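You operate a simulated robot arm through the tools that you are given. There is no shell and no other tool. Be economical: measure what you need, move in short steps, check, and stop when the job is done.

Carry out the task below with a simulated robot arm. There is one attempt and no reset: what you move stays moved.

Task
Top up the oil pot from the jug to about its red line.
Fine: rest the red lid on the counter under the socket strip; afterwards it goes back on, and the jug back where it stood. Set down upright: oil jug.

The check looks at the end state, three seconds after you hand in, the way a careful person would. Anything else that was tipped, shoved, dropped, spilled or broken makes it a failure. Lids that push on must go on centred and level and be pressed home; caps that screw on are set level and turned clockwise until they are tight.

Robot
A 6-joint arm with a two-finger parallel gripper, fixed in place. Base frame: the origin is at the foot of the arm, x ahead of it, y to its left, z up. Readings come in cm, degrees, newtons and seconds.
With the tool pointing down near the work surface it reaches from about 32 to 70 cm from the base axis. Its first joint turns from -166.0 to 166.0 degrees. Payload 4.1 kg.
The tool frame sits at the grasp point between the pads (the TCP): z along the fingers, y along the line on which they close. The tips reach 2.3 cm beyond it. Largest opening 9.4 cm; finger width 3.8, thickness 1; the body of the gripper, 5.4 by 9.6 cm, starts 3.9 cm behind the TCP.
Orientation is told as [roll, pitch, yaw] about the base's x, y, z axes, in that order, counted from this pose: with the fingers straight down and closing along the base's y, the tool's x points along the base's -x, its y along +y and its z along -z.

Tools
- The arm moves only by the tool play_rows. Its arguments are lists of equal length, an entry for each row: "delta_pos": the shift along the tool's x, y, z in cm, a list of three; "rot": the turn, a rotation vector about the tool's x, y, z in degrees, a list of three. In form: {"delta_pos": [[x, y, z], ...], "rot": [[rx, ry, rz], ...]}. A call has 1 to 8 rows; each row is the pose to reach, as a shift and turn from the pose commanded when the call began, along the tool's axes at that moment. "jaw" is the gripper command, from -1 (shut) to 1 (fully open), values between in proportion, set as the call begins (left out, the last holds). Each row takes 0.2 s and may step no farther than 5 cm and 8.6 degrees from the row before; otherwise, or with a gripper value out of range, the whole call is refused. Where a pose cannot be reached the arm comes as near as it can. A force on the tool above 40 N (or 10 N above the force at the start of the call, whichever is more), or a blocked arm, ends the call early, and 0.2 s more pass. The fingers move at their own pace (about 4.5 cm/s each) and stop on an object; they squeeze with about 32 N. The grip force told is the motor's: it shows also when the fingers shut on nothing. Time passes only in rows, and 0.2 s behind the last, so rows that repeat a pose let the fingers close. It gives the time, the measured TCP pose, the force on the tool (base axes), the opening and the grip force at its end, in the units of the frame above (readings bear some noise), with the torque about the TCP (base axes, N m) and any sound that the robot's microphone picked up.
- Cameras (640 x 400 px; columns grow to the right, rows downward): "scene" is fixed at [4.35, 51.26, 166.73]; the picture's right is [-0.72, -0.70, 0.00], its down [-0.62, 0.64, -0.45] and it looks along [0.31, -0.32, -0.90] (base axes); focal length 242 px, centre (320, 200). "wrist" rides on the gripper at [8.6, 1.6, -7.4] in the tool frame; the picture's right is [-0.18, 0.98, 0.00], its down [-0.58, -0.11, -0.81] and it looks along [-0.79, -0.15, 0.59] (tool axes); focal length 243 px, centre (320, 200). There is no depth. A picture from a camera that has moved, and an enlarged one, comes with that camera's place and axes in the base frame and with its lens. The place of the scene camera against the robot may be out by one fixed shift of up to 2.5 cm in any direction.
- grab_frame(camera): a new picture of that camera. It takes no simulated time.
- raise_lower(by): slides the trunk up (or, below 0, down) by that many cm; the arm rides with it, the base frame stays. It gives what a move gives, with no picture.
- inspect(camera, box): a new picture of the part [left, top, right, bottom] of that camera's present view, enlarged. It takes no simulated time.
- sign_off(): hands the job in; it is judged then, once.

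Work in short steps. Places have to be worked out from the pictures, the camera data and where the tool is seen: move nearer, look again, correct. Check each grasp and each placing, and mend what went wrong. You have 120 turns and 84 pictures in all, those below and enlarged ones among them. Open the gripper and draw the arm clear of the work before you hand the job in, unless the task says otherwise; then end with one line.

The tools are called as a command line: name --argument value ..., lists and objects as JSON in quotes. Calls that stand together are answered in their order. play_rows: Moves the arm, as the interface text tells. Its arguments: {"type":"object","properties":{"delta_pos":{"type":"array"},"rot":{"type":"array"},"jaw":{"type":"number"}},"required":["delta_pos","rot"]} The other tools are called the same way: raise_lower (by) slides the trunk up or down; grab_frame (camera) takes a picture; inspect (camera, box) takes an enlarged picture of a part of a camera's view; sign_off () hands the job in.

At the start:

```text
clock: 0.0
position: [34.75, 17.84, 129.6]
tcp_rot: [0.0, 0.1, 0.0]
ft_force: [0.8, 0.7, 0.0]
ft_torque: [0.03, -0.03, 0.0]
width: 9.41
finger_force: 0.1
trunk travel left (down, up): [-52.5, 6.5]
```

scene: 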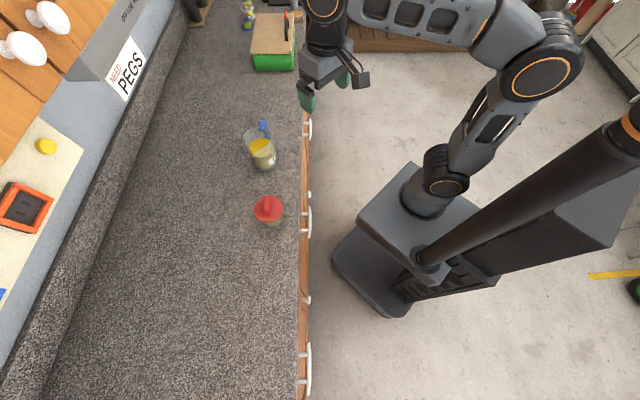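
wrist: 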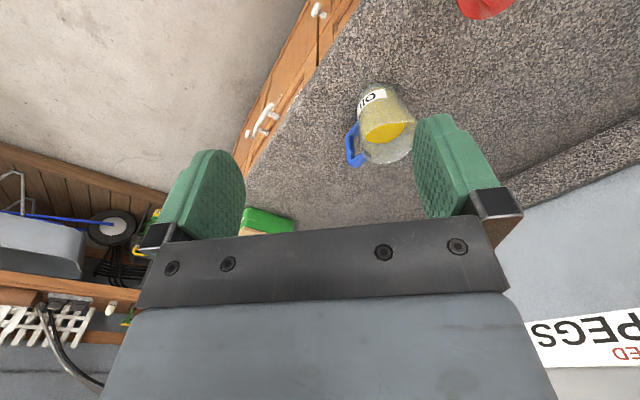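

I see the jug with a blue handle and the red-lidded pot on the counter. I'll enlarge both views to get details.

inspect --camera "scene" --box '[200, 100, 330, 240]'

inspect --camera "wrist" --box '[300, 0, 560, 180]'

```text
2.86 times, centred on (265, 170) of scene
camera zoom: at [4.35, 51.26, 166.73], right [-0.72, -0.7, 0.0], down [-0.62, 0.64, -0.45], along [0.31, -0.32, -0.9], focal length 691 px, centre (477, 286)
```

zoom: 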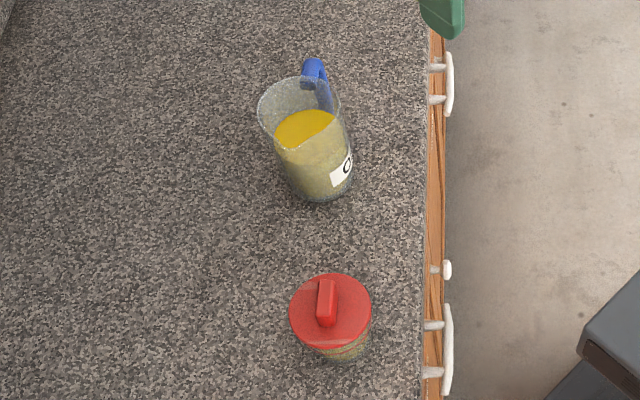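

```text
2.22 times, centred on (430, 90) of wrist
camera zoom: at [26.16, 19.45, 137.03], right [0.18, 0.98, 0.0], down [0.58, -0.11, 0.81], along [0.79, -0.15, -0.59], focal length 539 px, centre (76, 444)
```

zoom: 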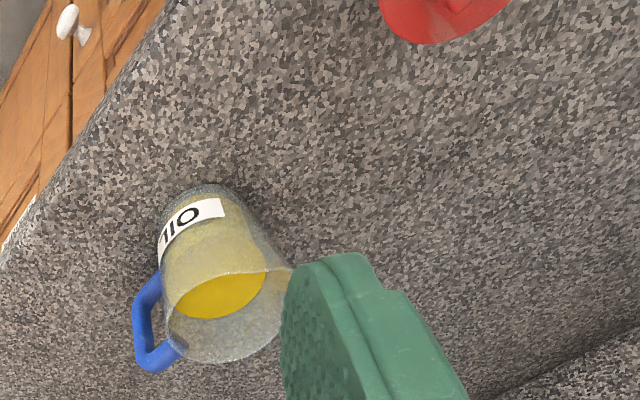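

Rough triangulation puts the counter near z≈85, the jug near (58,27) and the pot near (38,40). I'll lower the trunk part-way and look from closer.

raise_lower --by -18

grab_frame --camera "wrist"

grab_frame --camera "scene"

```text
clock: 2.0
position: [34.83, 17.76, 111.65]
tcp_rot: [0.0, 0.0, -0.1]
ft_force: [0.0, 0.5, -1.2]
ft_torque: [0.0, 0.01, 0.05]
width: 9.4
finger_force: 0.1
trunk travel left (down, up): [-34.5, 24.5]
```

```text
79 pictures are left
camera wrist: at [26.16, 19.45, 119.04], right [0.18, 0.98, 0.0], down [0.58, -0.11, 0.81], along [0.79, -0.15, -0.59], focal length 243 px, centre (320, 200)
```

wrist: 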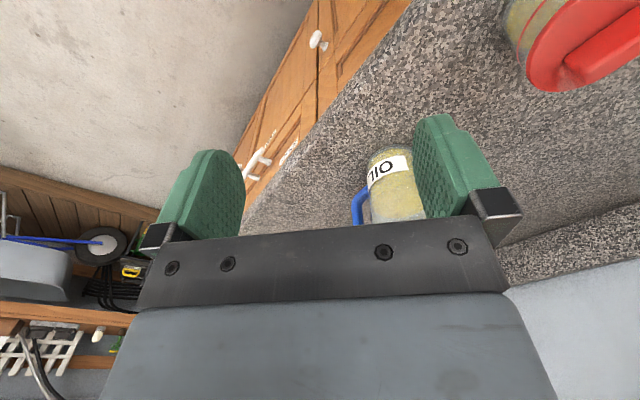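

```text
78 pictures are left
```

scene: 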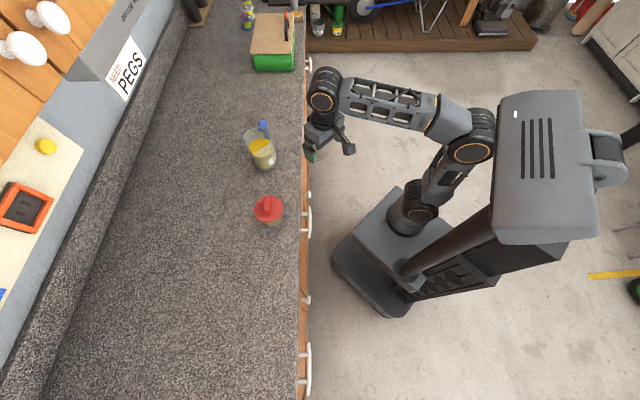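

Jug and pot confirmed; counter height looks nearer 91. I'll swing to face the pot (yaw 45°) from a bit back to view the lid, red line and jug.

play_rows --delta_pos '[[1.3, 1.5, -0.4], [2.6, 3.1, -0.8], [3.9, 4.6, -1.2], [5.2, 6.1, -1.6], [6.5, 7.7, -2.0], [7.8, 9.2, -2.3]]' --rot '[[0, 0, -7.5], [0, 0, -15], [0, 0, -22.5], [0, 0, -30], [0, 0, -37.5], [0, 0, -45]]'

grab_frame --camera "wrist"

```text
clock: 3.4
position: [27.08, 27.12, 113.84]
tcp_rot: [-0.1, 0.0, 45.0]
ft_force: [-0.9, -0.4, 0.2]
ft_torque: [0.0, -0.05, 0.01]
width: 9.38
finger_force: 0.0
trunk travel left (down, up): [-34.5, 24.5]
```

```text
77 pictures are left
camera wrist: at [19.88, 22.05, 121.35], right [-0.57, 0.82, 0.0], down [0.49, 0.34, 0.81], along [0.66, 0.46, -0.59], focal length 243 px, centre (320, 200)
```

wrist: 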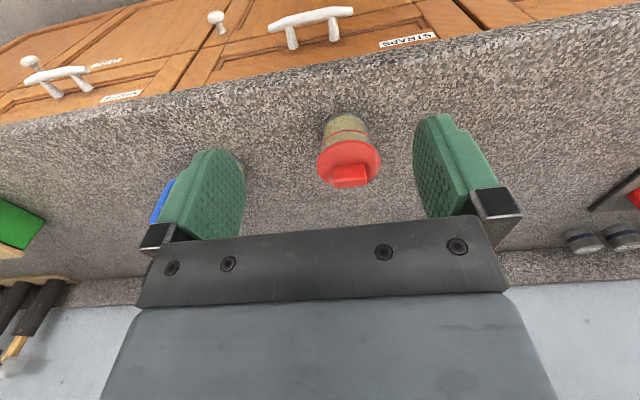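

inspect --camera "wrist" --box '[290, 90, 410, 200]'

```text
3.64 times, centred on (350, 145) of wrist
camera zoom: at [19.88, 22.05, 121.35], right [-0.57, 0.82, 0.0], down [0.49, 0.34, 0.81], along [0.66, 0.46, -0.59], focal length 882 px, centre (211, 400)
```

zoom: 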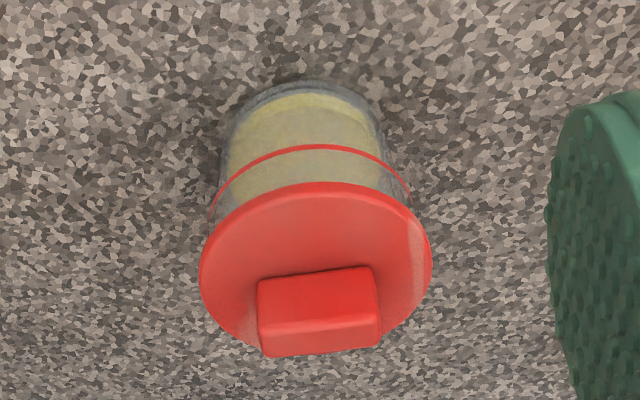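

Triangulation gives lid centre ≈(38.1,39.9), top plane z≈96.4, counter ≈88. I'll lower the trunk to see pot side-on (oil level vs red line).

raise_lower --by -14

grab_frame --camera "wrist"

inspect --camera "wrist" --box '[280, 100, 440, 220]'

```text
clock: 5.1
position: [27.2, 27.0, 99.89]
tcp_rot: [0.0, -0.1, 45.0]
ft_force: [0.6, 0.4, 0.5]
ft_torque: [0.0, 0.0, -0.01]
width: 9.4
finger_force: 0.0
trunk travel left (down, up): [-20.5, 38.5]
```

```text
75 pictures are left
camera wrist: at [19.87, 22.04, 107.35], right [-0.57, 0.82, 0.0], down [0.49, 0.33, 0.81], along [0.67, 0.46, -0.59], focal length 243 px, centre (320, 200)
```

wrist: 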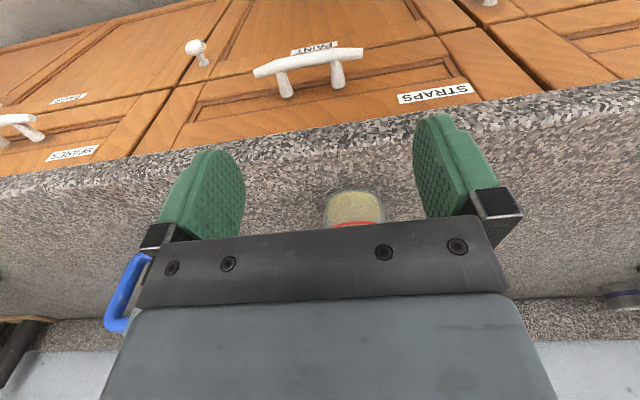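

```text
3.33 times, centred on (360, 160) of wrist
camera zoom: at [19.87, 22.04, 107.35], right [-0.57, 0.82, 0.0], down [0.49, 0.33, 0.81], along [0.67, 0.46, -0.59], focal length 809 px, centre (187, 333)
```

zoom: 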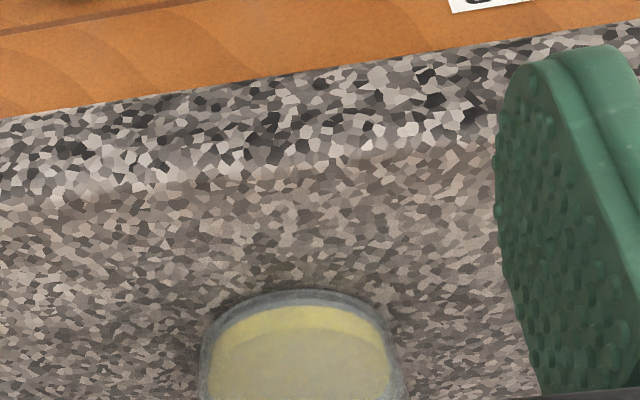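

Counter refined to ≈91, red line ≈4 cm above it. Next I'll rise and turn the tool to yaw −46° so the jaws close across the lid's bar.

play_rows --delta_pos '[[0, 0, -1.5], [0, 0, -3], [0, 0, -4.5], [0, 0, -6], [0, 0, -7.5], [0, 0, -9], [0, 0, -10.5], [0, 0, -12]]' --rot '[[0, 0, 8], [0, 0, 16], [0, 0, 24], [0, 0, 32], [0, 0, 40], [0, 0, 48], [0, 0, 56], [0, 0, 64]]'

```text
clock: 6.9
position: [26.89, 26.56, 108.56]
tcp_rot: [0.2, -0.1, -19.1]
ft_force: [-0.5, 0.0, -0.1]
ft_torque: [-0.01, 0.03, 0.01]
width: 9.39
finger_force: 0.1
out of reach, approached as far as the arm can: row 6, 7, 8
trunk travel left (down, up): [-20.5, 38.5]
```

The arm hit an upper limit at this trunk height; I raise the trunk by 5 and finish the turn over the lid.

raise_lower --by 5

play_rows --delta_pos '[[-1.5, 4, 0], [-3, 8, 0], [-4.5, 12, 0], [-6, 15.9, 0]]' --rot '[[0, 0, 6.7], [0, 0, 13.4], [0, 0, 20], [0, 0, 27]]'

grab_frame --camera "wrist"

```text
clock: 7.8
position: [26.77, 26.63, 113.6]
tcp_rot: [0.2, -0.2, -18.9]
ft_force: [-0.1, -0.1, 0.3]
ft_torque: [0.0, 0.01, 0.02]
width: 9.39
finger_force: 0.0
trunk travel left (down, up): [-25.5, 33.5]
```

```text
clock: 8.8
position: [35.24, 36.42, 108.4]
tcp_rot: [0.4, -0.1, -46.1]
ft_force: [-0.6, -0.6, 0.1]
ft_torque: [0.04, -0.02, 0.01]
width: 9.4
finger_force: 0.1
out of reach, approached as far as the arm can: row 1, 2, 3, 4
trunk travel left (down, up): [-25.5, 33.5]
```

```text
73 pictures are left
camera wrist: at [30.37, 43.79, 115.95], right [0.84, 0.55, 0.01], down [0.32, -0.5, 0.81], along [0.44, -0.67, -0.59], focal length 243 px, centre (320, 200)
```

wrist: 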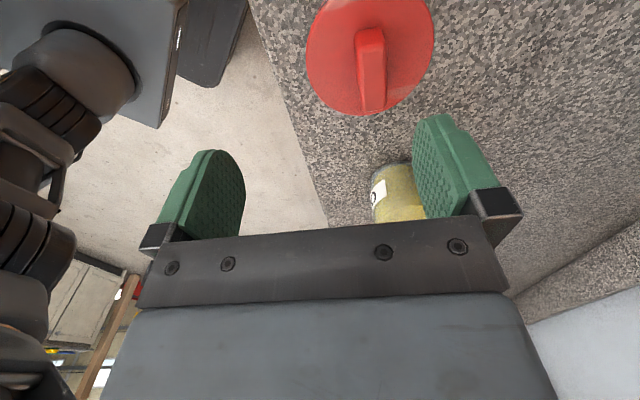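

The knob is seen ahead-right; I estimate it at ≈(37.3,39.5). I move over it with a small correction and check how the commanded pose behaves.

play_rows --delta_pos '[[0.4, 1.8, 1], [0.8, 3.6, 2]]' --rot '[[0, 0, 0], [0, 0, 0]]'

inspect --camera "wrist" --box '[160, 0, 480, 200]'

```text
clock: 9.4
position: [37.07, 39.3, 105.89]
tcp_rot: [0.3, 0.0, -46.0]
ft_force: [0.0, -0.3, -0.3]
ft_torque: [0.0, -0.01, 0.03]
width: 9.37
finger_force: 0.1
out of reach, approached as far as the arm can: row 1, 2
trunk travel left (down, up): [-25.5, 33.5]
```

```text
2.00 times, centred on (320, 100) of wrist
camera zoom: at [32.1, 46.62, 113.32], right [0.83, 0.55, 0.0], down [0.32, -0.5, 0.81], along [0.45, -0.67, -0.59], focal length 485 px, centre (320, 400)
```

zoom: 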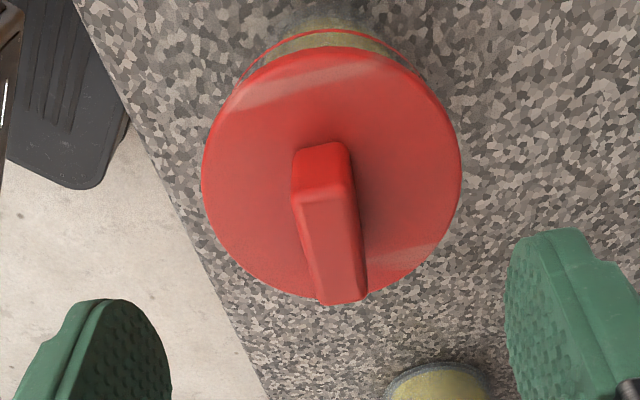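

Bar azimuth is −46° as assumed; centre ≈(37.7,39.1), top ≈100.5. I raise the trunk for arm margin, then descend with the jaws partly closed.

raise_lower --by 8

play_rows --delta_pos '[[0, 0, 3], [0, 0, 6], [0, 0, 8], [0, 0, 9]]' --rot '[[0, 0, 0], [0, 0, 0], [0, 0, 0], [0, 0, 0]]' --jaw 0.1

inspect --camera "wrist" --box '[160, 40, 480, 240]'

```text
clock: 10.6
position: [36.96, 39.33, 113.79]
tcp_rot: [0.3, 0.0, -46.0]
ft_force: [-0.2, 0.8, 0.2]
ft_torque: [0.0, 0.0, 0.0]
width: 9.4
finger_force: 0.1
trunk travel left (down, up): [-33.5, 25.5]
```

```text
clock: 11.6
position: [36.89, 39.17, 104.86]
tcp_rot: [0.2, 0.0, -45.9]
ft_force: [-0.4, -0.4, -0.1]
ft_torque: [0.0, 0.01, -0.02]
width: 5.14
finger_force: 0.1
trunk travel left (down, up): [-33.5, 25.5]
```

```text
2.00 times, centred on (320, 140) of wrist
camera zoom: at [32.1, 46.58, 112.3], right [0.83, 0.55, 0.0], down [0.32, -0.5, 0.81], along [0.45, -0.67, -0.59], focal length 485 px, centre (320, 320)
```

zoom: 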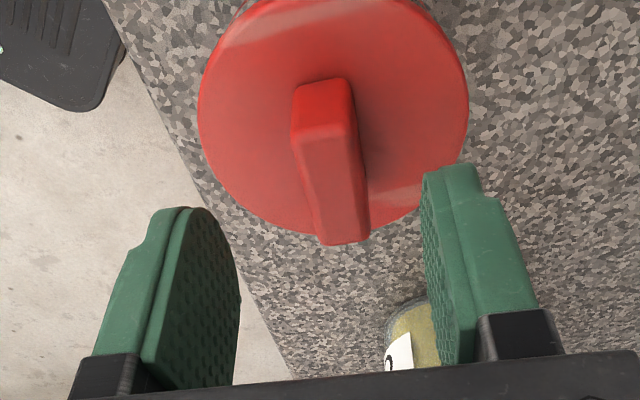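

Prediction with knob at (37.7,39.1,100.5) matches the picture. I shift slightly and descend to z≈101.

play_rows --delta_pos '[[-0.5, 0.35, 1], [-0.5, 0.35, 2], [-0.5, 0.35, 3], [-0.5, 0.35, 3.8]]' --rot '[[0, 0, 0], [0, 0, 0], [0, 0, 0], [0, 0, 0]]'

grab_frame --camera "wrist"

```text
clock: 12.6
position: [37.58, 39.29, 101.18]
tcp_rot: [0.3, 0.0, -45.9]
ft_force: [0.3, -0.5, -0.2]
ft_torque: [0.01, -0.01, -0.01]
width: 5.17
finger_force: 0.0
trunk travel left (down, up): [-33.5, 25.5]
```

```text
70 pictures are left
camera wrist: at [32.66, 46.59, 108.66], right [0.83, 0.55, 0.01], down [0.32, -0.5, 0.81], along [0.45, -0.67, -0.59], focal length 243 px, centre (320, 200)
```

wrist: 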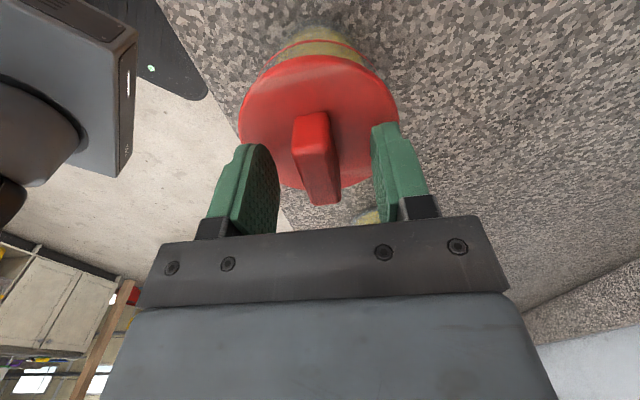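

Knob sits centred between the pads, its top just below the TCP. I descend 0.3 and close on it.

play_rows --delta_pos '[[0, 0, 0.3], [0, 0, 0.3], [0, 0, 0.3], [0, 0, 0.3], [0, 0, 0.3]]' --rot '[[0, 0, 0], [0, 0, 0], [0, 0, 0], [0, 0, 0], [0, 0, 0]]' --jaw -1

inspect --camera "wrist" --box '[200, 30, 440, 230]'

```text
clock: 13.8
position: [37.53, 39.17, 100.85]
tcp_rot: [0.3, 0.0, -46.0]
ft_force: [-0.8, -0.1, 0.9]
ft_torque: [-0.04, 0.05, 0.03]
width: 1.72
finger_force: 31.1
trunk travel left (down, up): [-33.5, 25.5]
```

```text
2.00 times, centred on (320, 130) of wrist
camera zoom: at [32.69, 46.58, 108.31], right [0.83, 0.55, 0.0], down [0.32, -0.5, 0.81], along [0.45, -0.67, -0.59], focal length 485 px, centre (320, 340)
```

zoom: 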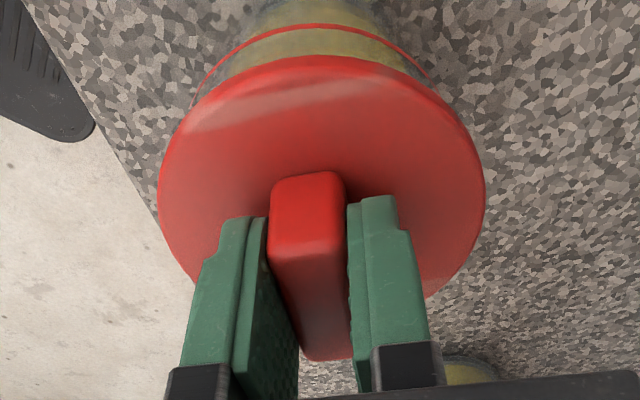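

Grip solid (1.72 cm). I lift in small steps to see whether the lid pulls off or resists.

play_rows --delta_pos '[[0, 0, -0.2], [0, 0, -0.4], [0, 0, -0.4]]' --rot '[[0, 0, 0], [0, 0, 0], [0, 0, 0]]'

inspect --camera "wrist" --box '[200, 30, 440, 230]'

```text
clock: 14.6
position: [37.58, 39.16, 101.18]
tcp_rot: [0.3, 0.0, -45.9]
ft_force: [-0.4, 0.3, 0.3]
ft_torque: [-0.01, 0.02, 0.01]
width: 1.7
finger_force: 31.9
trunk travel left (down, up): [-33.5, 25.5]
```

```text
2.00 times, centred on (320, 130) of wrist
camera zoom: at [32.73, 46.52, 108.62], right [0.83, 0.55, 0.0], down [0.32, -0.5, 0.81], along [0.45, -0.67, -0.59], focal length 485 px, centre (320, 340)
```

zoom: 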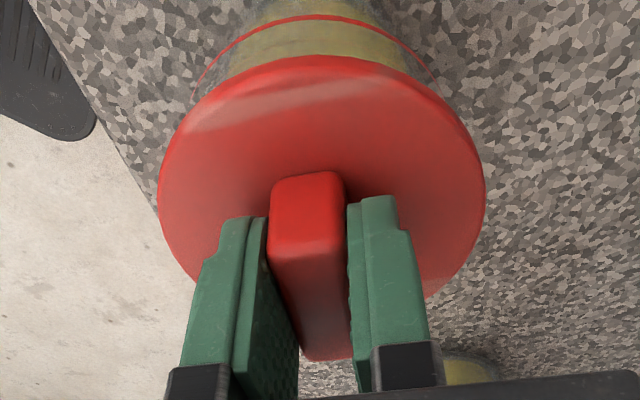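

The lid rises freely while the pot's line stays. I lift further and check underneath.

play_rows --delta_pos '[[0, 0, -1], [0, 0, -2.5], [0, 0, -4]]' --rot '[[0, 0, 0], [0, 0, 0], [0, 0, 0]]'

grab_frame --camera "wrist"

grab_frame --camera "scene"

```text
clock: 15.4
position: [37.45, 39.18, 105.22]
tcp_rot: [0.3, 0.0, -45.9]
ft_force: [0.4, -0.3, 0.1]
ft_torque: [0.01, 0.01, -0.01]
width: 1.71
finger_force: 31.8
trunk travel left (down, up): [-33.5, 25.5]
```

```text
67 pictures are left
camera wrist: at [32.7, 46.48, 112.6], right [0.83, 0.55, 0.0], down [0.32, -0.5, 0.81], along [0.45, -0.67, -0.59], focal length 243 px, centre (320, 200)
```

wrist: 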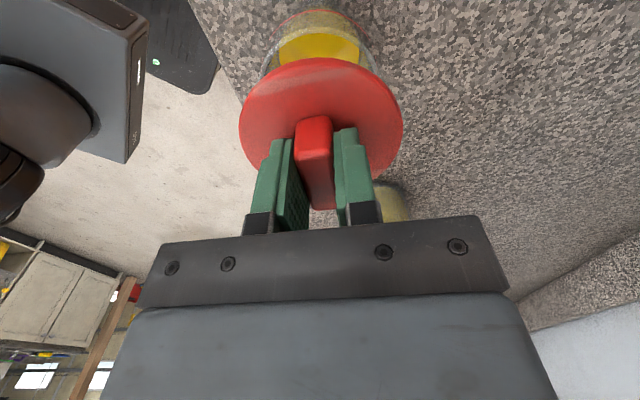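

```text
66 pictures are left
```

scene: 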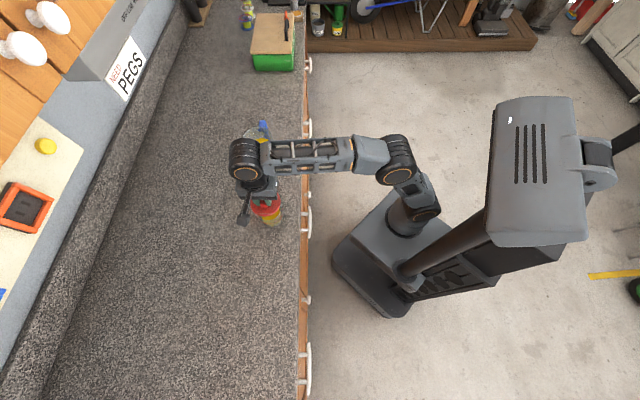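

Lid is off and the pot stands unmoved with oil inside. I carry the lid toward the socket strip side, to about (37.5,53.3), clear of pot and jug.

play_rows --delta_pos '[[2.5, 2.4, 0], [5, 4.9, 0], [7.5, 7.3, 0], [10.1, 9.8, 0]]' --rot '[[0, 0, 0], [0, 0, 0], [0, 0, 0], [0, 0, 0]]'

grab_frame --camera "wrist"

grab_frame --camera "scene"

```text
clock: 16.4
position: [36.33, 49.02, 103.63]
tcp_rot: [0.4, 0.0, -45.9]
ft_force: [-0.2, -0.1, 0.3]
ft_torque: [0.03, -0.01, 0.01]
width: 1.7
finger_force: 31.9
out of reach, approached as far as the arm can: row 3, 4
trunk travel left (down, up): [-33.5, 25.5]
```

```text
65 pictures are left
camera wrist: at [31.45, 56.3, 111.14], right [0.83, 0.55, 0.0], down [0.32, -0.5, 0.81], along [0.45, -0.67, -0.59], focal length 243 px, centre (320, 200)
```

wrist: 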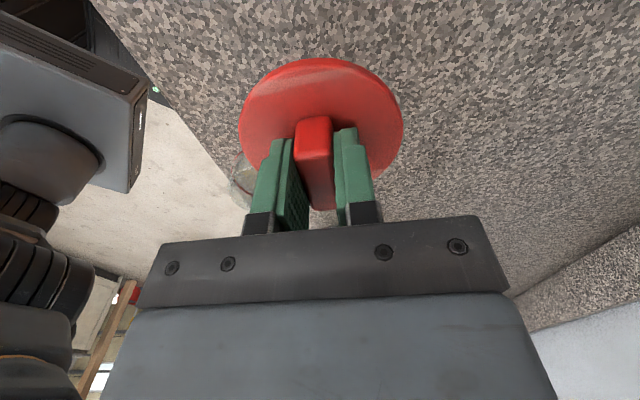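

```text
64 pictures are left
```

scene: 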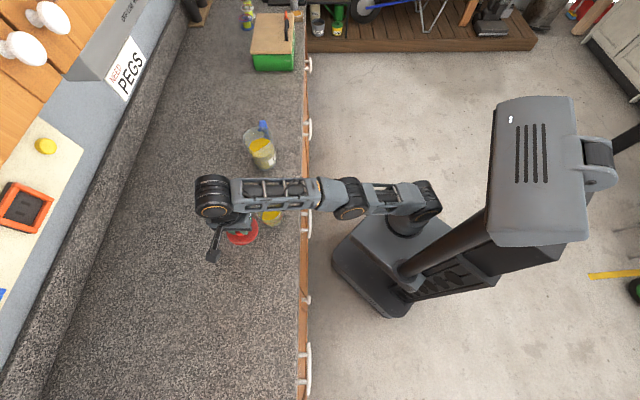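

Arm's reach is limited at this trunk height; I raise the trunk 8 cm, then move on out while descending.

raise_lower --by 8

play_rows --delta_pos '[[0, 0, 4], [1.2, 1.7, 8], [2.3, 3.9, 11], [2.3, 3.9, 13]]' --rot '[[0, 0, 0], [0, 0, 0], [0, 0, 0], [0, 0, 0]]'

grab_frame --camera "wrist"

```text
clock: 17.5
position: [36.34, 49.09, 111.65]
tcp_rot: [0.2, -0.1, -46.0]
ft_force: [-0.1, 0.4, -0.4]
ft_torque: [0.03, -0.04, 0.01]
width: 1.68
finger_force: 31.7
trunk travel left (down, up): [-41.5, 17.5]
```

```text
clock: 18.5
position: [37.62, 53.42, 98.29]
tcp_rot: [0.3, 0.0, -46.0]
ft_force: [0.6, 0.6, -0.2]
ft_torque: [0.01, -0.02, -0.01]
width: 1.71
finger_force: 32.1
trunk travel left (down, up): [-41.5, 17.5]
```

```text
63 pictures are left
camera wrist: at [32.64, 60.74, 105.83], right [0.83, 0.55, 0.01], down [0.32, -0.5, 0.81], along [0.45, -0.67, -0.59], focal length 243 px, centre (320, 200)
```

wrist: 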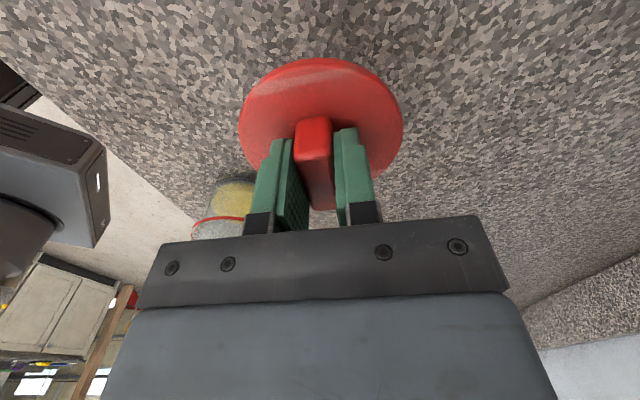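

Lid is over free counter at (37.6,53.4). I lower gently until contact.

play_rows --delta_pos '[[0, 0, 1], [0, 0, 2], [0, 0, 2.7]]' --rot '[[0, 0, 0], [0, 0, 0], [0, 0, 0]]'

inspect --camera "wrist" --box '[160, 30, 440, 250]'

```text
clock: 19.3
position: [37.58, 53.62, 95.69]
tcp_rot: [0.1, 0.1, -46.1]
ft_force: [-0.8, 0.0, -0.9]
ft_torque: [0.02, 0.01, 0.0]
width: 1.71
finger_force: 31.8
trunk travel left (down, up): [-41.5, 17.5]
```

```text
1.82 times, centred on (300, 140) of wrist
camera zoom: at [32.75, 60.87, 103.23], right [0.83, 0.55, 0.0], down [0.32, -0.5, 0.81], along [0.45, -0.67, -0.59], focal length 441 px, centre (356, 309)
```

zoom: 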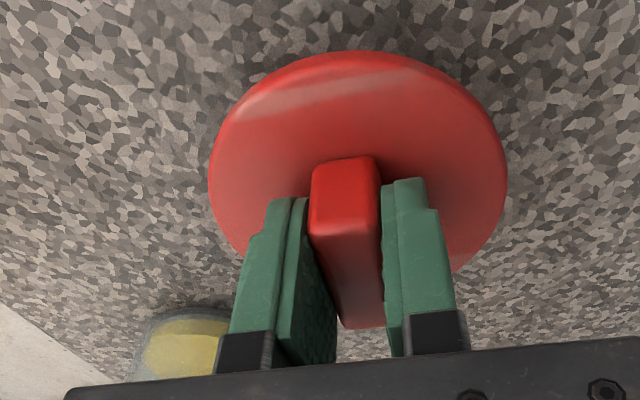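

Close to the counter; continuing in 0.3 cm steps until a force shows.

play_rows --delta_pos '[[0, 0, 0.3], [0, 0, 0.6], [0, 0, 0.9], [0, 0, 1.2]]' --rot '[[0, 0, 0], [0, 0, 0], [0, 0, 0], [0, 0, 0]]'

```text
clock: 20.3
position: [37.74, 53.42, 94.67]
tcp_rot: [0.2, 0.1, -46.0]
ft_force: [-0.3, -0.3, 0.2]
ft_torque: [0.01, 0.03, -0.01]
width: 1.7
finger_force: 32.2
trunk travel left (down, up): [-41.5, 17.5]
```

play_rows --delta_pos '[[0, 0, 0.3], [0, 0, 0.6], [0, 0, 0.9]]' --rot '[[0, 0, 0], [0, 0, 0], [0, 0, 0]]'

inspect --camera "wrist" --box '[160, 30, 440, 250]'

```text
clock: 21.1
position: [37.71, 53.47, 94.06]
tcp_rot: [0.6, 0.1, -46.1]
ft_force: [6.3, 3.6, 21.0]
ft_torque: [-0.15, 0.0, 0.03]
width: 1.71
finger_force: 31.7
trunk travel left (down, up): [-41.5, 17.5]
```

```text
1.82 times, centred on (300, 140) of wrist
camera zoom: at [32.83, 60.76, 101.59], right [0.84, 0.55, 0.01], down [0.32, -0.5, 0.8], along [0.45, -0.67, -0.6], focal length 441 px, centre (356, 309)
```

zoom: 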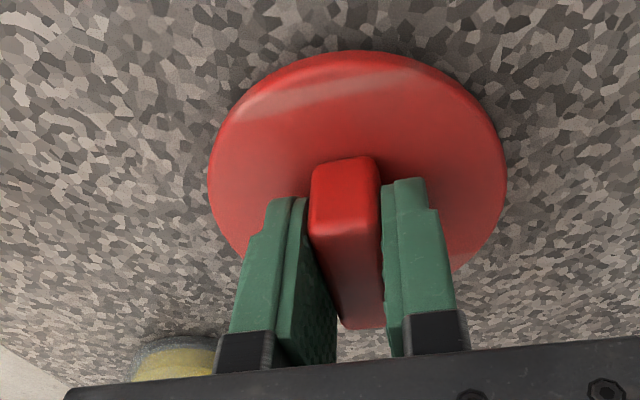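

Contact (21 N) at z≈94.1. I relieve by 0.3, open, then rise straight up.

play_rows --delta_pos '[[0, 0, -0.25], [0, 0, -0.25], [0, 0, -0.25], [0, 0, -0.25]]' --rot '[[0, 0, 0], [0, 0, 0], [0, 0, 0], [0, 0, 0]]' --jaw -0.1

play_rows --delta_pos '[[0, 0, -2], [0, 0, -5], [0, 0, -8]]' --rot '[[0, 0, 0], [0, 0, 0], [0, 0, 0]]'

grab_frame --camera "wrist"

```text
clock: 22.1
position: [37.49, 53.41, 93.94]
tcp_rot: [0.2, 0.0, -45.9]
ft_force: [0.1, 0.4, 0.7]
ft_torque: [0.01, 0.01, -0.04]
width: 4.22
finger_force: 0.3
trunk travel left (down, up): [-41.5, 17.5]
```

```text
clock: 22.9
position: [37.23, 53.35, 101.92]
tcp_rot: [0.3, 0.0, -46.0]
ft_force: [0.0, 0.0, 0.0]
ft_torque: [0.0, 0.0, -0.04]
width: 4.22
finger_force: 0.0
trunk travel left (down, up): [-41.5, 17.5]
```

```text
60 pictures are left
camera wrist: at [32.42, 60.73, 109.34], right [0.83, 0.55, 0.0], down [0.32, -0.5, 0.81], along [0.45, -0.67, -0.59], focal length 243 px, centre (320, 200)
```

wrist: 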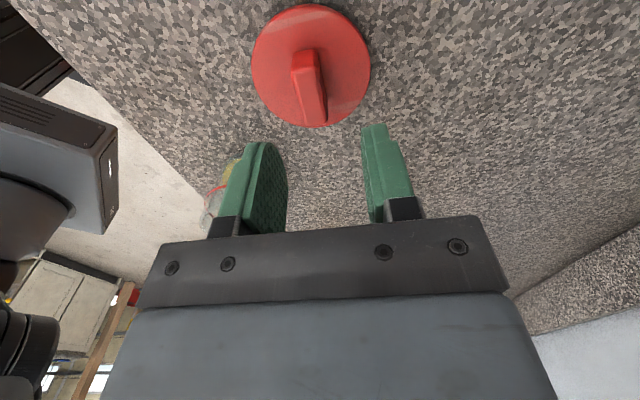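

Lid rests flat. Now a scene view of jug and pot to plan the jug grasp.

inspect --camera "scene" --box '[220, 105, 300, 175]'

inspect --camera "scene" --box '[200, 170, 320, 270]'

```text
5.71 times, centred on (260, 140) of scene
camera zoom: at [4.35, 51.26, 166.73], right [-0.72, -0.7, 0.0], down [-0.62, 0.64, -0.45], along [0.31, -0.32, -0.9], focal length 1383 px, centre (663, 543)
```

zoom: 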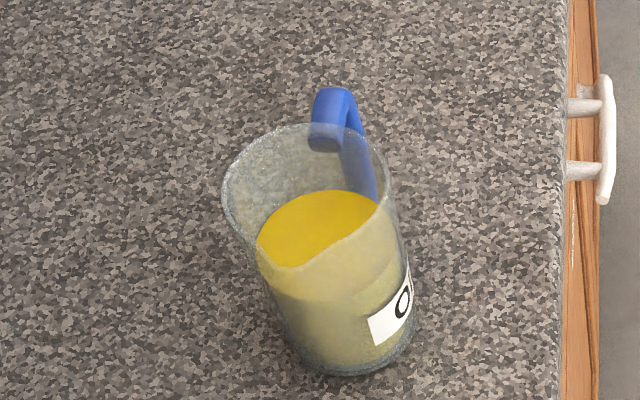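

```text
4.00 times, centred on (260, 220) of scene
camera zoom: at [4.35, 51.26, 166.73], right [-0.72, -0.7, 0.0], down [-0.62, 0.64, -0.45], along [0.31, -0.32, -0.9], focal length 968 px, centre (560, 120)
```

zoom: 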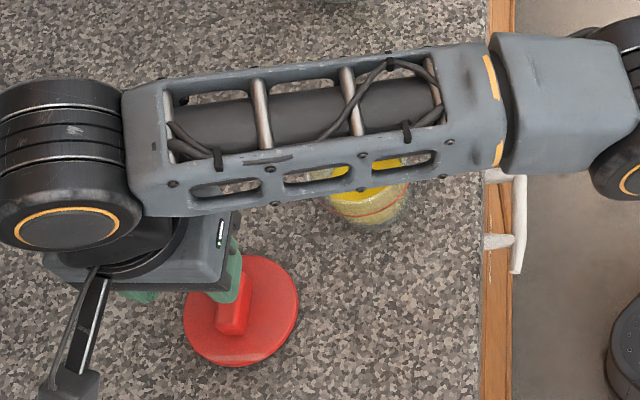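

Geometry: jug centre ≈(56.7,26.3), rim z≈103, handle pointing to azimuth ≈−58°, spout opposite. I'll grip the handle from the outside with a tilted tool; first I retreat upward and start turning the wrist (yaw toward +122°, so the camera faces the jug).

play_rows --delta_pos '[[-1.4, -2.2, -1.5], [-2.7, -4.4, -3], [-4.1, -6.6, -4.5], [-5.5, -8.8, -6], [-6.8, -10.9, -7], [-8.2, -13.1, -8], [-9.5, -15.3, -8], [-10.9, -17.5, -8]]' --rot '[[0, 0, -8.4], [0, 0, -16.8], [0, 0, -25.2], [0, 0, -33.6], [0, 0, -42], [0, 0, -50.4], [0, 0, -58.8], [0, 0, -67.2]]' --jaw 0.2

```text
clock: 24.7
position: [32.5, 33.17, 109.94]
tcp_rot: [0.1, -0.2, 21.3]
ft_force: [0.5, 0.8, 0.6]
ft_torque: [-0.02, -0.01, 0.01]
width: 5.62
finger_force: 0.0
trunk travel left (down, up): [-41.5, 17.5]
```

Continuing the turn to yaw ≈88° while moving to the robot's side of the jug.

play_rows --delta_pos '[[-0.3, -2.5, -0.4], [-0.6, -5, -0.8], [-0.9, -7.5, -1.2], [-1.2, -10, -1.6], [-1.4, -12.6, -2], [-1.7, -15.1, -2.4], [-2, -17.6, -2.8], [-2.3, -20.2, -3]]' --rot '[[0, 0, -8.4], [0, 0, -16.8], [0, 0, -25.2], [0, 0, -33.6], [0, 0, -42], [0, 0, -50.4], [0, 0, -58.8], [0, 0, -67.2]]'

grab_frame --camera "wrist"

```text
clock: 26.5
position: [41.91, 15.41, 113.18]
tcp_rot: [-0.2, -0.2, 88.6]
ft_force: [-0.1, 0.0, -0.9]
ft_torque: [-0.01, 0.02, 0.01]
width: 5.66
finger_force: 0.1
trunk travel left (down, up): [-41.5, 17.5]
```

```text
57 pictures are left
camera wrist: at [40.05, 6.75, 120.54], right [-0.98, 0.21, 0.0], down [0.12, 0.58, 0.81], along [0.17, 0.79, -0.59], focal length 243 px, centre (320, 200)
```

wrist: 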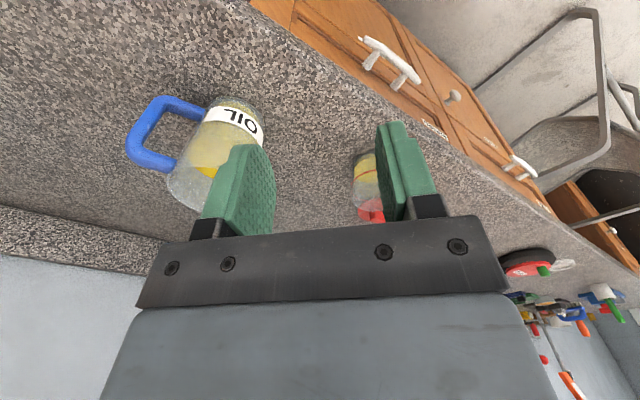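

Good view of jug, handle and pot; enlarging.

inspect --camera "wrist" --box '[110, 70, 280, 220]'

inspect --camera "wrist" --box '[330, 130, 410, 220]'

```text
2.67 times, centred on (195, 145) of wrist
camera zoom: at [40.05, 6.75, 120.54], right [-0.98, 0.21, 0.0], down [0.12, 0.58, 0.81], along [0.17, 0.79, -0.59], focal length 647 px, centre (653, 347)
```

zoom: 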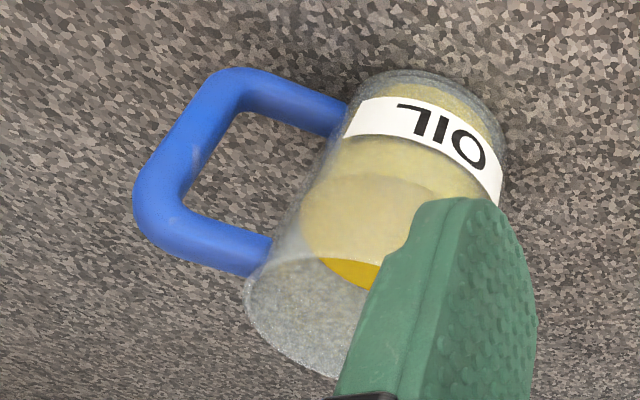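

```text
4.44 times, centred on (370, 175) of wrist
camera zoom: at [40.05, 6.75, 120.54], right [-0.98, 0.21, 0.0], down [0.12, 0.58, 0.81], along [0.17, 0.79, -0.59], focal length 1078 px, centre (98, 311)
```

zoom: 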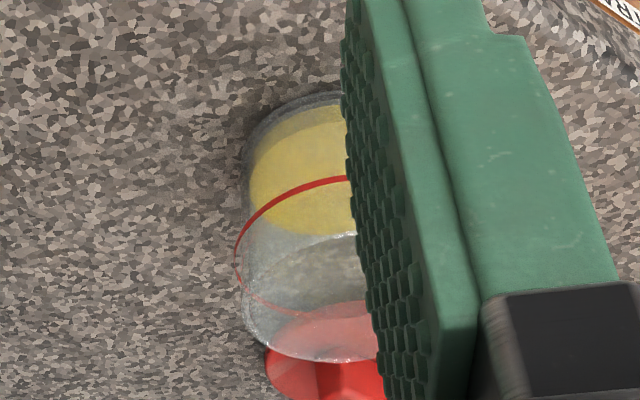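

Handle turns out larger: vertical bar centre ≈(62.5,19.3), z≈94–101, direction from jug axis ≈ −51°. I move above/outside it and turn to yaw 129°.

play_rows --delta_pos '[[-0.4, -4.5, 0], [-0.8, -9, 0], [-1.2, -13.5, 0], [-1.6, -18, 0], [-2.1, -22.5, 0]]' --rot '[[0, 0, -8.1], [0, 0, -16.2], [0, 0, -24.3], [0, 0, -32.4], [0, 0, -40.4]]' --jaw 1

grab_frame --camera "wrist"

```text
clock: 27.7
position: [60.9, 15.85, 111.14]
tcp_rot: [-0.2, -0.1, 128.9]
ft_force: [0.3, -0.9, 0.1]
ft_torque: [0.03, 0.04, 0.05]
width: 9.38
finger_force: 0.1
out of reach, approached as far as the arm can: row 5
trunk travel left (down, up): [-41.5, 17.5]
```

```text
54 pictures are left
camera wrist: at [65.1, 8.15, 118.54], right [-0.88, -0.47, 0.0], down [-0.28, 0.52, 0.81], along [-0.38, 0.71, -0.59], focal length 243 px, centre (320, 200)
```

wrist: 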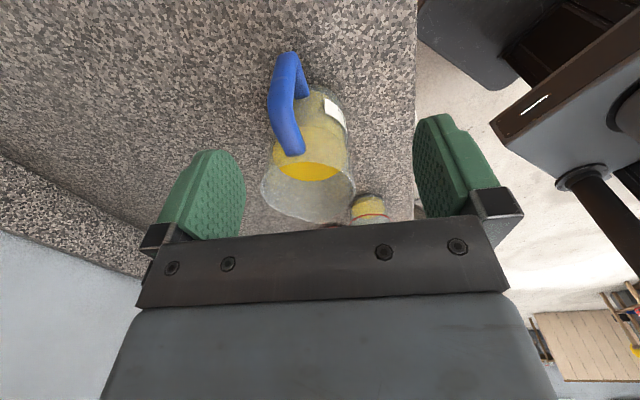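

Refined: bar at ≈(62.8,19.3), jug axis ≈(57.1,25.8). I raise the trunk for reach, then tilt the tool 30° toward the jug at a pre-grasp point.

raise_lower --by 7

play_rows --delta_pos '[[0.5, -0.9, 2.5], [1.0, -1.9, 5], [1.5, -2.8, 7.5], [2.0, -3.8, 10]]' --rot '[[0, -7.5, -0.5], [0, -15, -1], [0, -22.5, -1.5], [0, -30, -2]]'

grab_frame --camera "wrist"

```text
clock: 28.8
position: [60.88, 15.93, 118.22]
tcp_rot: [-0.2, -0.1, 128.8]
ft_force: [-0.1, -0.3, 0.0]
ft_torque: [0.02, 0.02, 0.02]
width: 9.44
finger_force: 0.2
trunk travel left (down, up): [-48.5, 10.5]
```

```text
clock: 29.8
position: [62.77, 16.66, 106.7]
tcp_rot: [-0.7, -30.2, 131.1]
ft_force: [0.6, 1.0, 0.1]
ft_torque: [-0.01, -0.05, 0.0]
width: 9.4
finger_force: 0.0
out of reach, approached as far as the arm can: row 2, 3, 4
trunk travel left (down, up): [-48.5, 10.5]
```

```text
53 pictures are left
camera wrist: at [68.81, 7.19, 108.8], right [-0.85, -0.52, 0.08], down [0.01, 0.14, 0.99], along [-0.53, 0.84, -0.11], focal length 243 px, centre (320, 200)
```

wrist: 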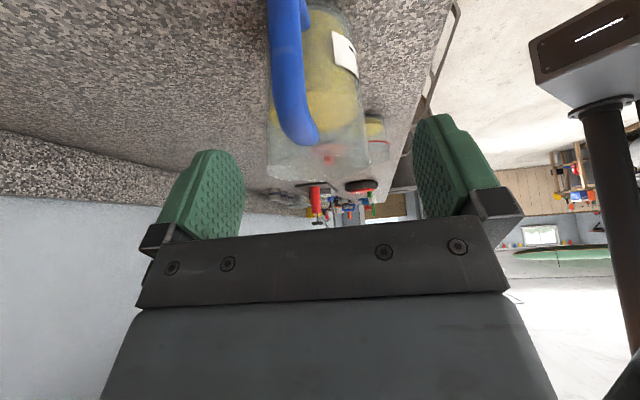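

Handle bar lies ≈1.8 cm off along the closing axis and ≈8.7 cm lower. I centre laterally and descend half way, then look.

play_rows --delta_pos '[[0, -1.75, 0], [1, -1.75, 3.2], [1.6, -1.75, 5.2]]' --rot '[[0, 0, 0], [0, 0, 0], [0, 0, 0]]'

grab_frame --camera "wrist"

inspect --camera "scene" --box '[210, 80, 330, 180]'

```text
clock: 30.6
position: [63.3, 18.9, 101.3]
tcp_rot: [-0.9, -30.0, 131.2]
ft_force: [0.9, 0.5, 1.5]
ft_torque: [-0.01, 0.0, 0.0]
width: 9.39
finger_force: 0.2
out of reach, approached as far as the arm can: row 1, 2
trunk travel left (down, up): [-48.5, 10.5]
```

```text
52 pictures are left
camera wrist: at [69.42, 9.33, 103.43], right [-0.85, -0.52, 0.08], down [0.01, 0.14, 0.99], along [-0.53, 0.84, -0.11], focal length 243 px, centre (320, 200)
```

wrist: 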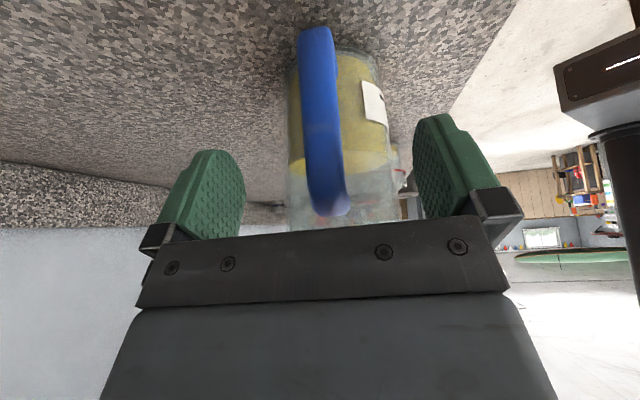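

```text
4.00 times, centred on (270, 130) of scene
camera zoom: at [4.35, 51.26, 166.73], right [-0.72, -0.7, 0.0], down [-0.62, 0.64, -0.45], along [0.31, -0.32, -0.9], focal length 968 px, centre (520, 480)
```

zoom: 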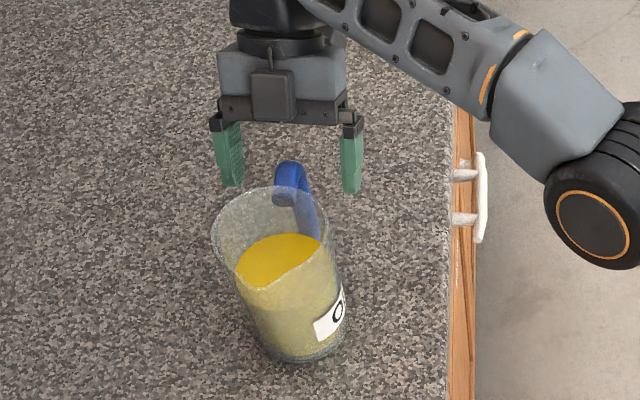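

Bar centred between the fingers. Finishing the approach and closing.

play_rows --delta_pos '[[0.45, 0, 1.6], [0.87, 0, 3.3]]' --rot '[[0, 0, 0], [0, 0, 0]]'

grab_frame --camera "wrist"

inspect --camera "scene" --box '[210, 80, 330, 180]'

```text
clock: 31.2
position: [63.78, 19.72, 98.81]
tcp_rot: [-0.9, -30.3, 131.1]
ft_force: [0.1, 0.1, -0.8]
ft_torque: [0.02, -0.03, -0.02]
width: 9.42
finger_force: 0.0
out of reach, approached as far as the arm can: row 1, 2
trunk travel left (down, up): [-48.5, 10.5]
```

```text
50 pictures are left
camera wrist: at [69.82, 10.16, 100.73], right [-0.85, -0.52, 0.08], down [0.01, 0.13, 0.99], along [-0.53, 0.84, -0.11], focal length 243 px, centre (320, 200)
```

wrist: 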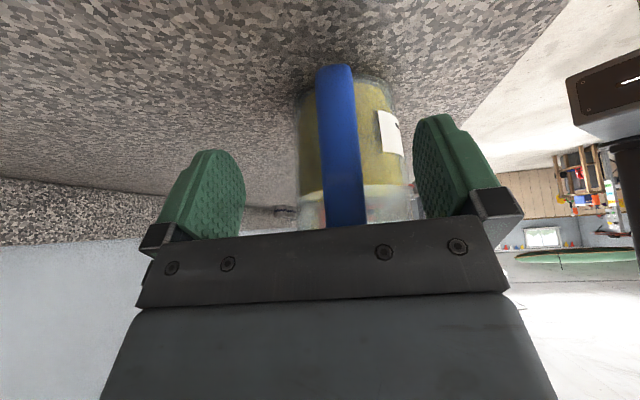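

```text
4.00 times, centred on (270, 130) of scene
camera zoom: at [4.35, 51.26, 166.73], right [-0.72, -0.7, 0.0], down [-0.62, 0.64, -0.45], along [0.31, -0.32, -0.9], focal length 968 px, centre (520, 480)
```

zoom: 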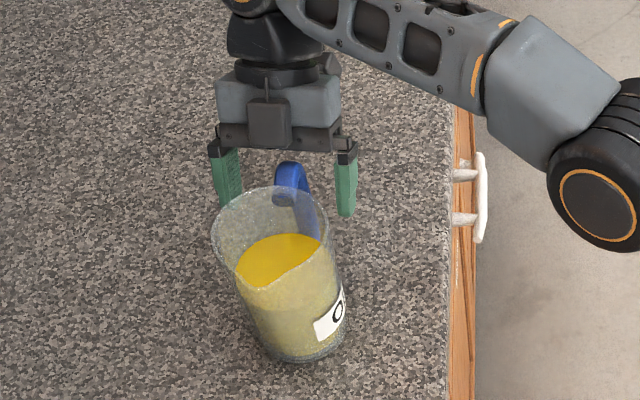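

Bar is ≈1 cm off along +y (arm at its reach edge). Shift +1.0 in tool y (toward the base) and a bit lower.

play_rows --delta_pos '[[0.2, 0.6, 0.3], [0.4, 1.0, 0.6]]' --rot '[[0, 0, 0], [0, 0, 0]]'

inspect --camera "wrist" --box '[130, 40, 530, 290]'

```text
clock: 31.8
position: [62.03, 18.74, 97.62]
tcp_rot: [-1.4, -29.9, 131.2]
ft_force: [8.2, -3.6, 18.3]
ft_torque: [0.26, 0.32, -0.09]
width: 9.4
finger_force: 0.1
trunk travel left (down, up): [-48.5, 10.5]
```

```text
1.60 times, centred on (330, 165) of wrist
camera zoom: at [68.15, 9.05, 99.75], right [-0.85, -0.52, 0.07], down [0.0, 0.13, 0.99], along [-0.52, 0.84, -0.11], focal length 388 px, centre (304, 256)
```

zoom: 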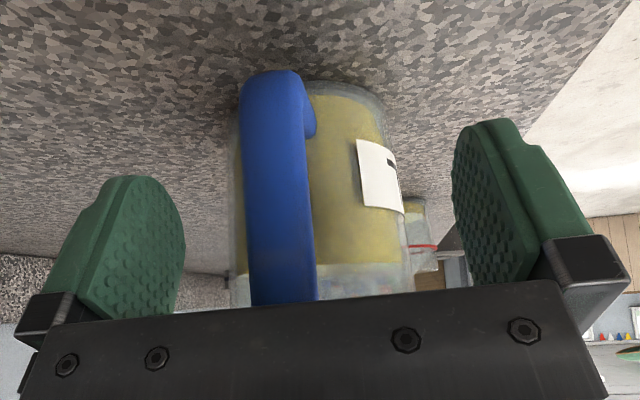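

A contact force of ~18 N: the palm touches the handle's top. I back off along the tool axis and recentre by −0.8 in y.

play_rows --delta_pos '[[0, 0, -0.8], [0, -0.8, -0.9]]' --rot '[[0, 0, 0], [0, 0, 0]]'

inspect --camera "wrist" --box '[130, 40, 530, 290]'

inspect --camera "scene" --box '[210, 80, 330, 180]'

```text
clock: 32.4
position: [62.89, 19.18, 98.09]
tcp_rot: [-0.8, -30.1, 131.2]
ft_force: [-0.2, 1.0, 1.5]
ft_torque: [0.0, -0.01, -0.01]
width: 9.41
finger_force: 0.1
trunk travel left (down, up): [-48.5, 10.5]
```

```text
1.60 times, centred on (330, 165) of wrist
camera zoom: at [68.98, 9.55, 100.16], right [-0.85, -0.52, 0.08], down [0.01, 0.14, 0.99], along [-0.53, 0.84, -0.11], focal length 388 px, centre (304, 256)
```

zoom: 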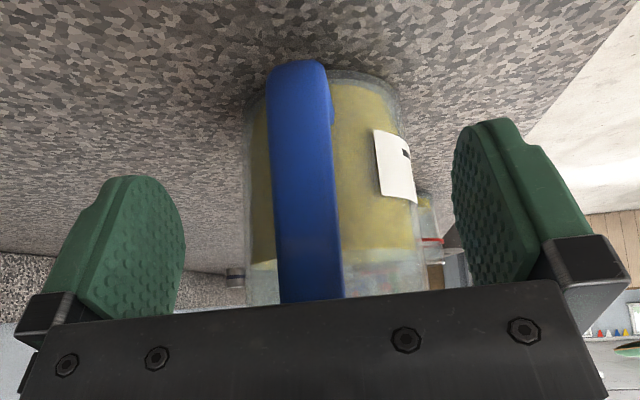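

```text
4.00 times, centred on (270, 130) of scene
camera zoom: at [4.35, 51.26, 166.73], right [-0.72, -0.7, 0.0], down [-0.62, 0.64, -0.45], along [0.31, -0.32, -0.9], focal length 968 px, centre (520, 480)
```

zoom: 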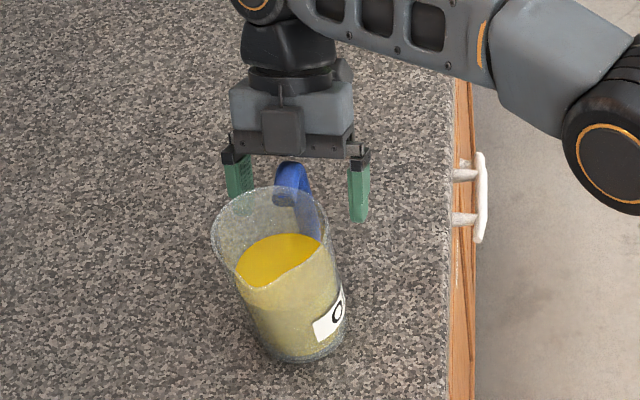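

Centred, force-free, jug unmoved. Closing the jaws on the handle.

play_rows --delta_pos '[[0, 0, 0], [0, 0, 0], [0, 0, 0], [0, 0, 0], [0, 0, 0], [0, 0, 0]]' --rot '[[0, 0, 0], [0, 0, 0], [0, 0, 0], [0, 0, 0], [0, 0, 0], [0, 0, 0]]' --jaw -1

inspect --camera "wrist" --box '[130, 40, 530, 290]'

inspect --camera "scene" --box '[210, 80, 330, 180]'

```text
clock: 33.8
position: [62.87, 19.01, 98.1]
tcp_rot: [-0.9, -29.9, 131.2]
ft_force: [-0.9, -1.0, 2.2]
ft_torque: [-0.08, 0.33, 0.06]
width: 1.48
finger_force: 32.0
trunk travel left (down, up): [-48.5, 10.5]
```

```text
1.60 times, centred on (330, 165) of wrist
camera zoom: at [68.99, 9.48, 100.25], right [-0.85, -0.52, 0.08], down [0.01, 0.14, 0.99], along [-0.53, 0.84, -0.11], focal length 388 px, centre (304, 256)
```

zoom: 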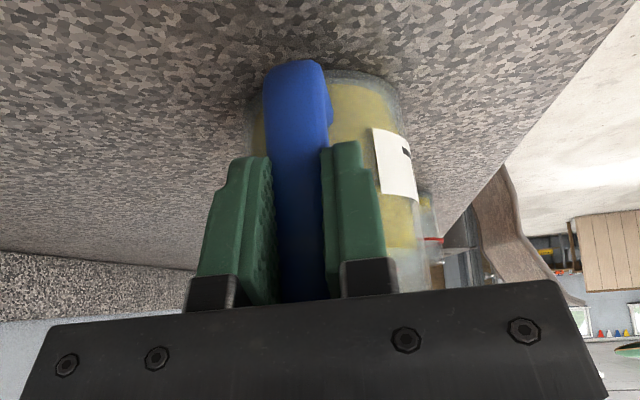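

```text
4.00 times, centred on (270, 130) of scene
camera zoom: at [4.35, 51.26, 166.73], right [-0.72, -0.7, 0.0], down [-0.62, 0.64, -0.45], along [0.31, -0.32, -0.9], focal length 968 px, centre (520, 480)
```

zoom: 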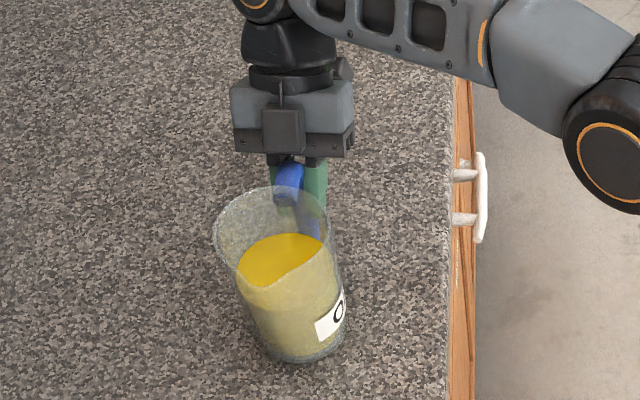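

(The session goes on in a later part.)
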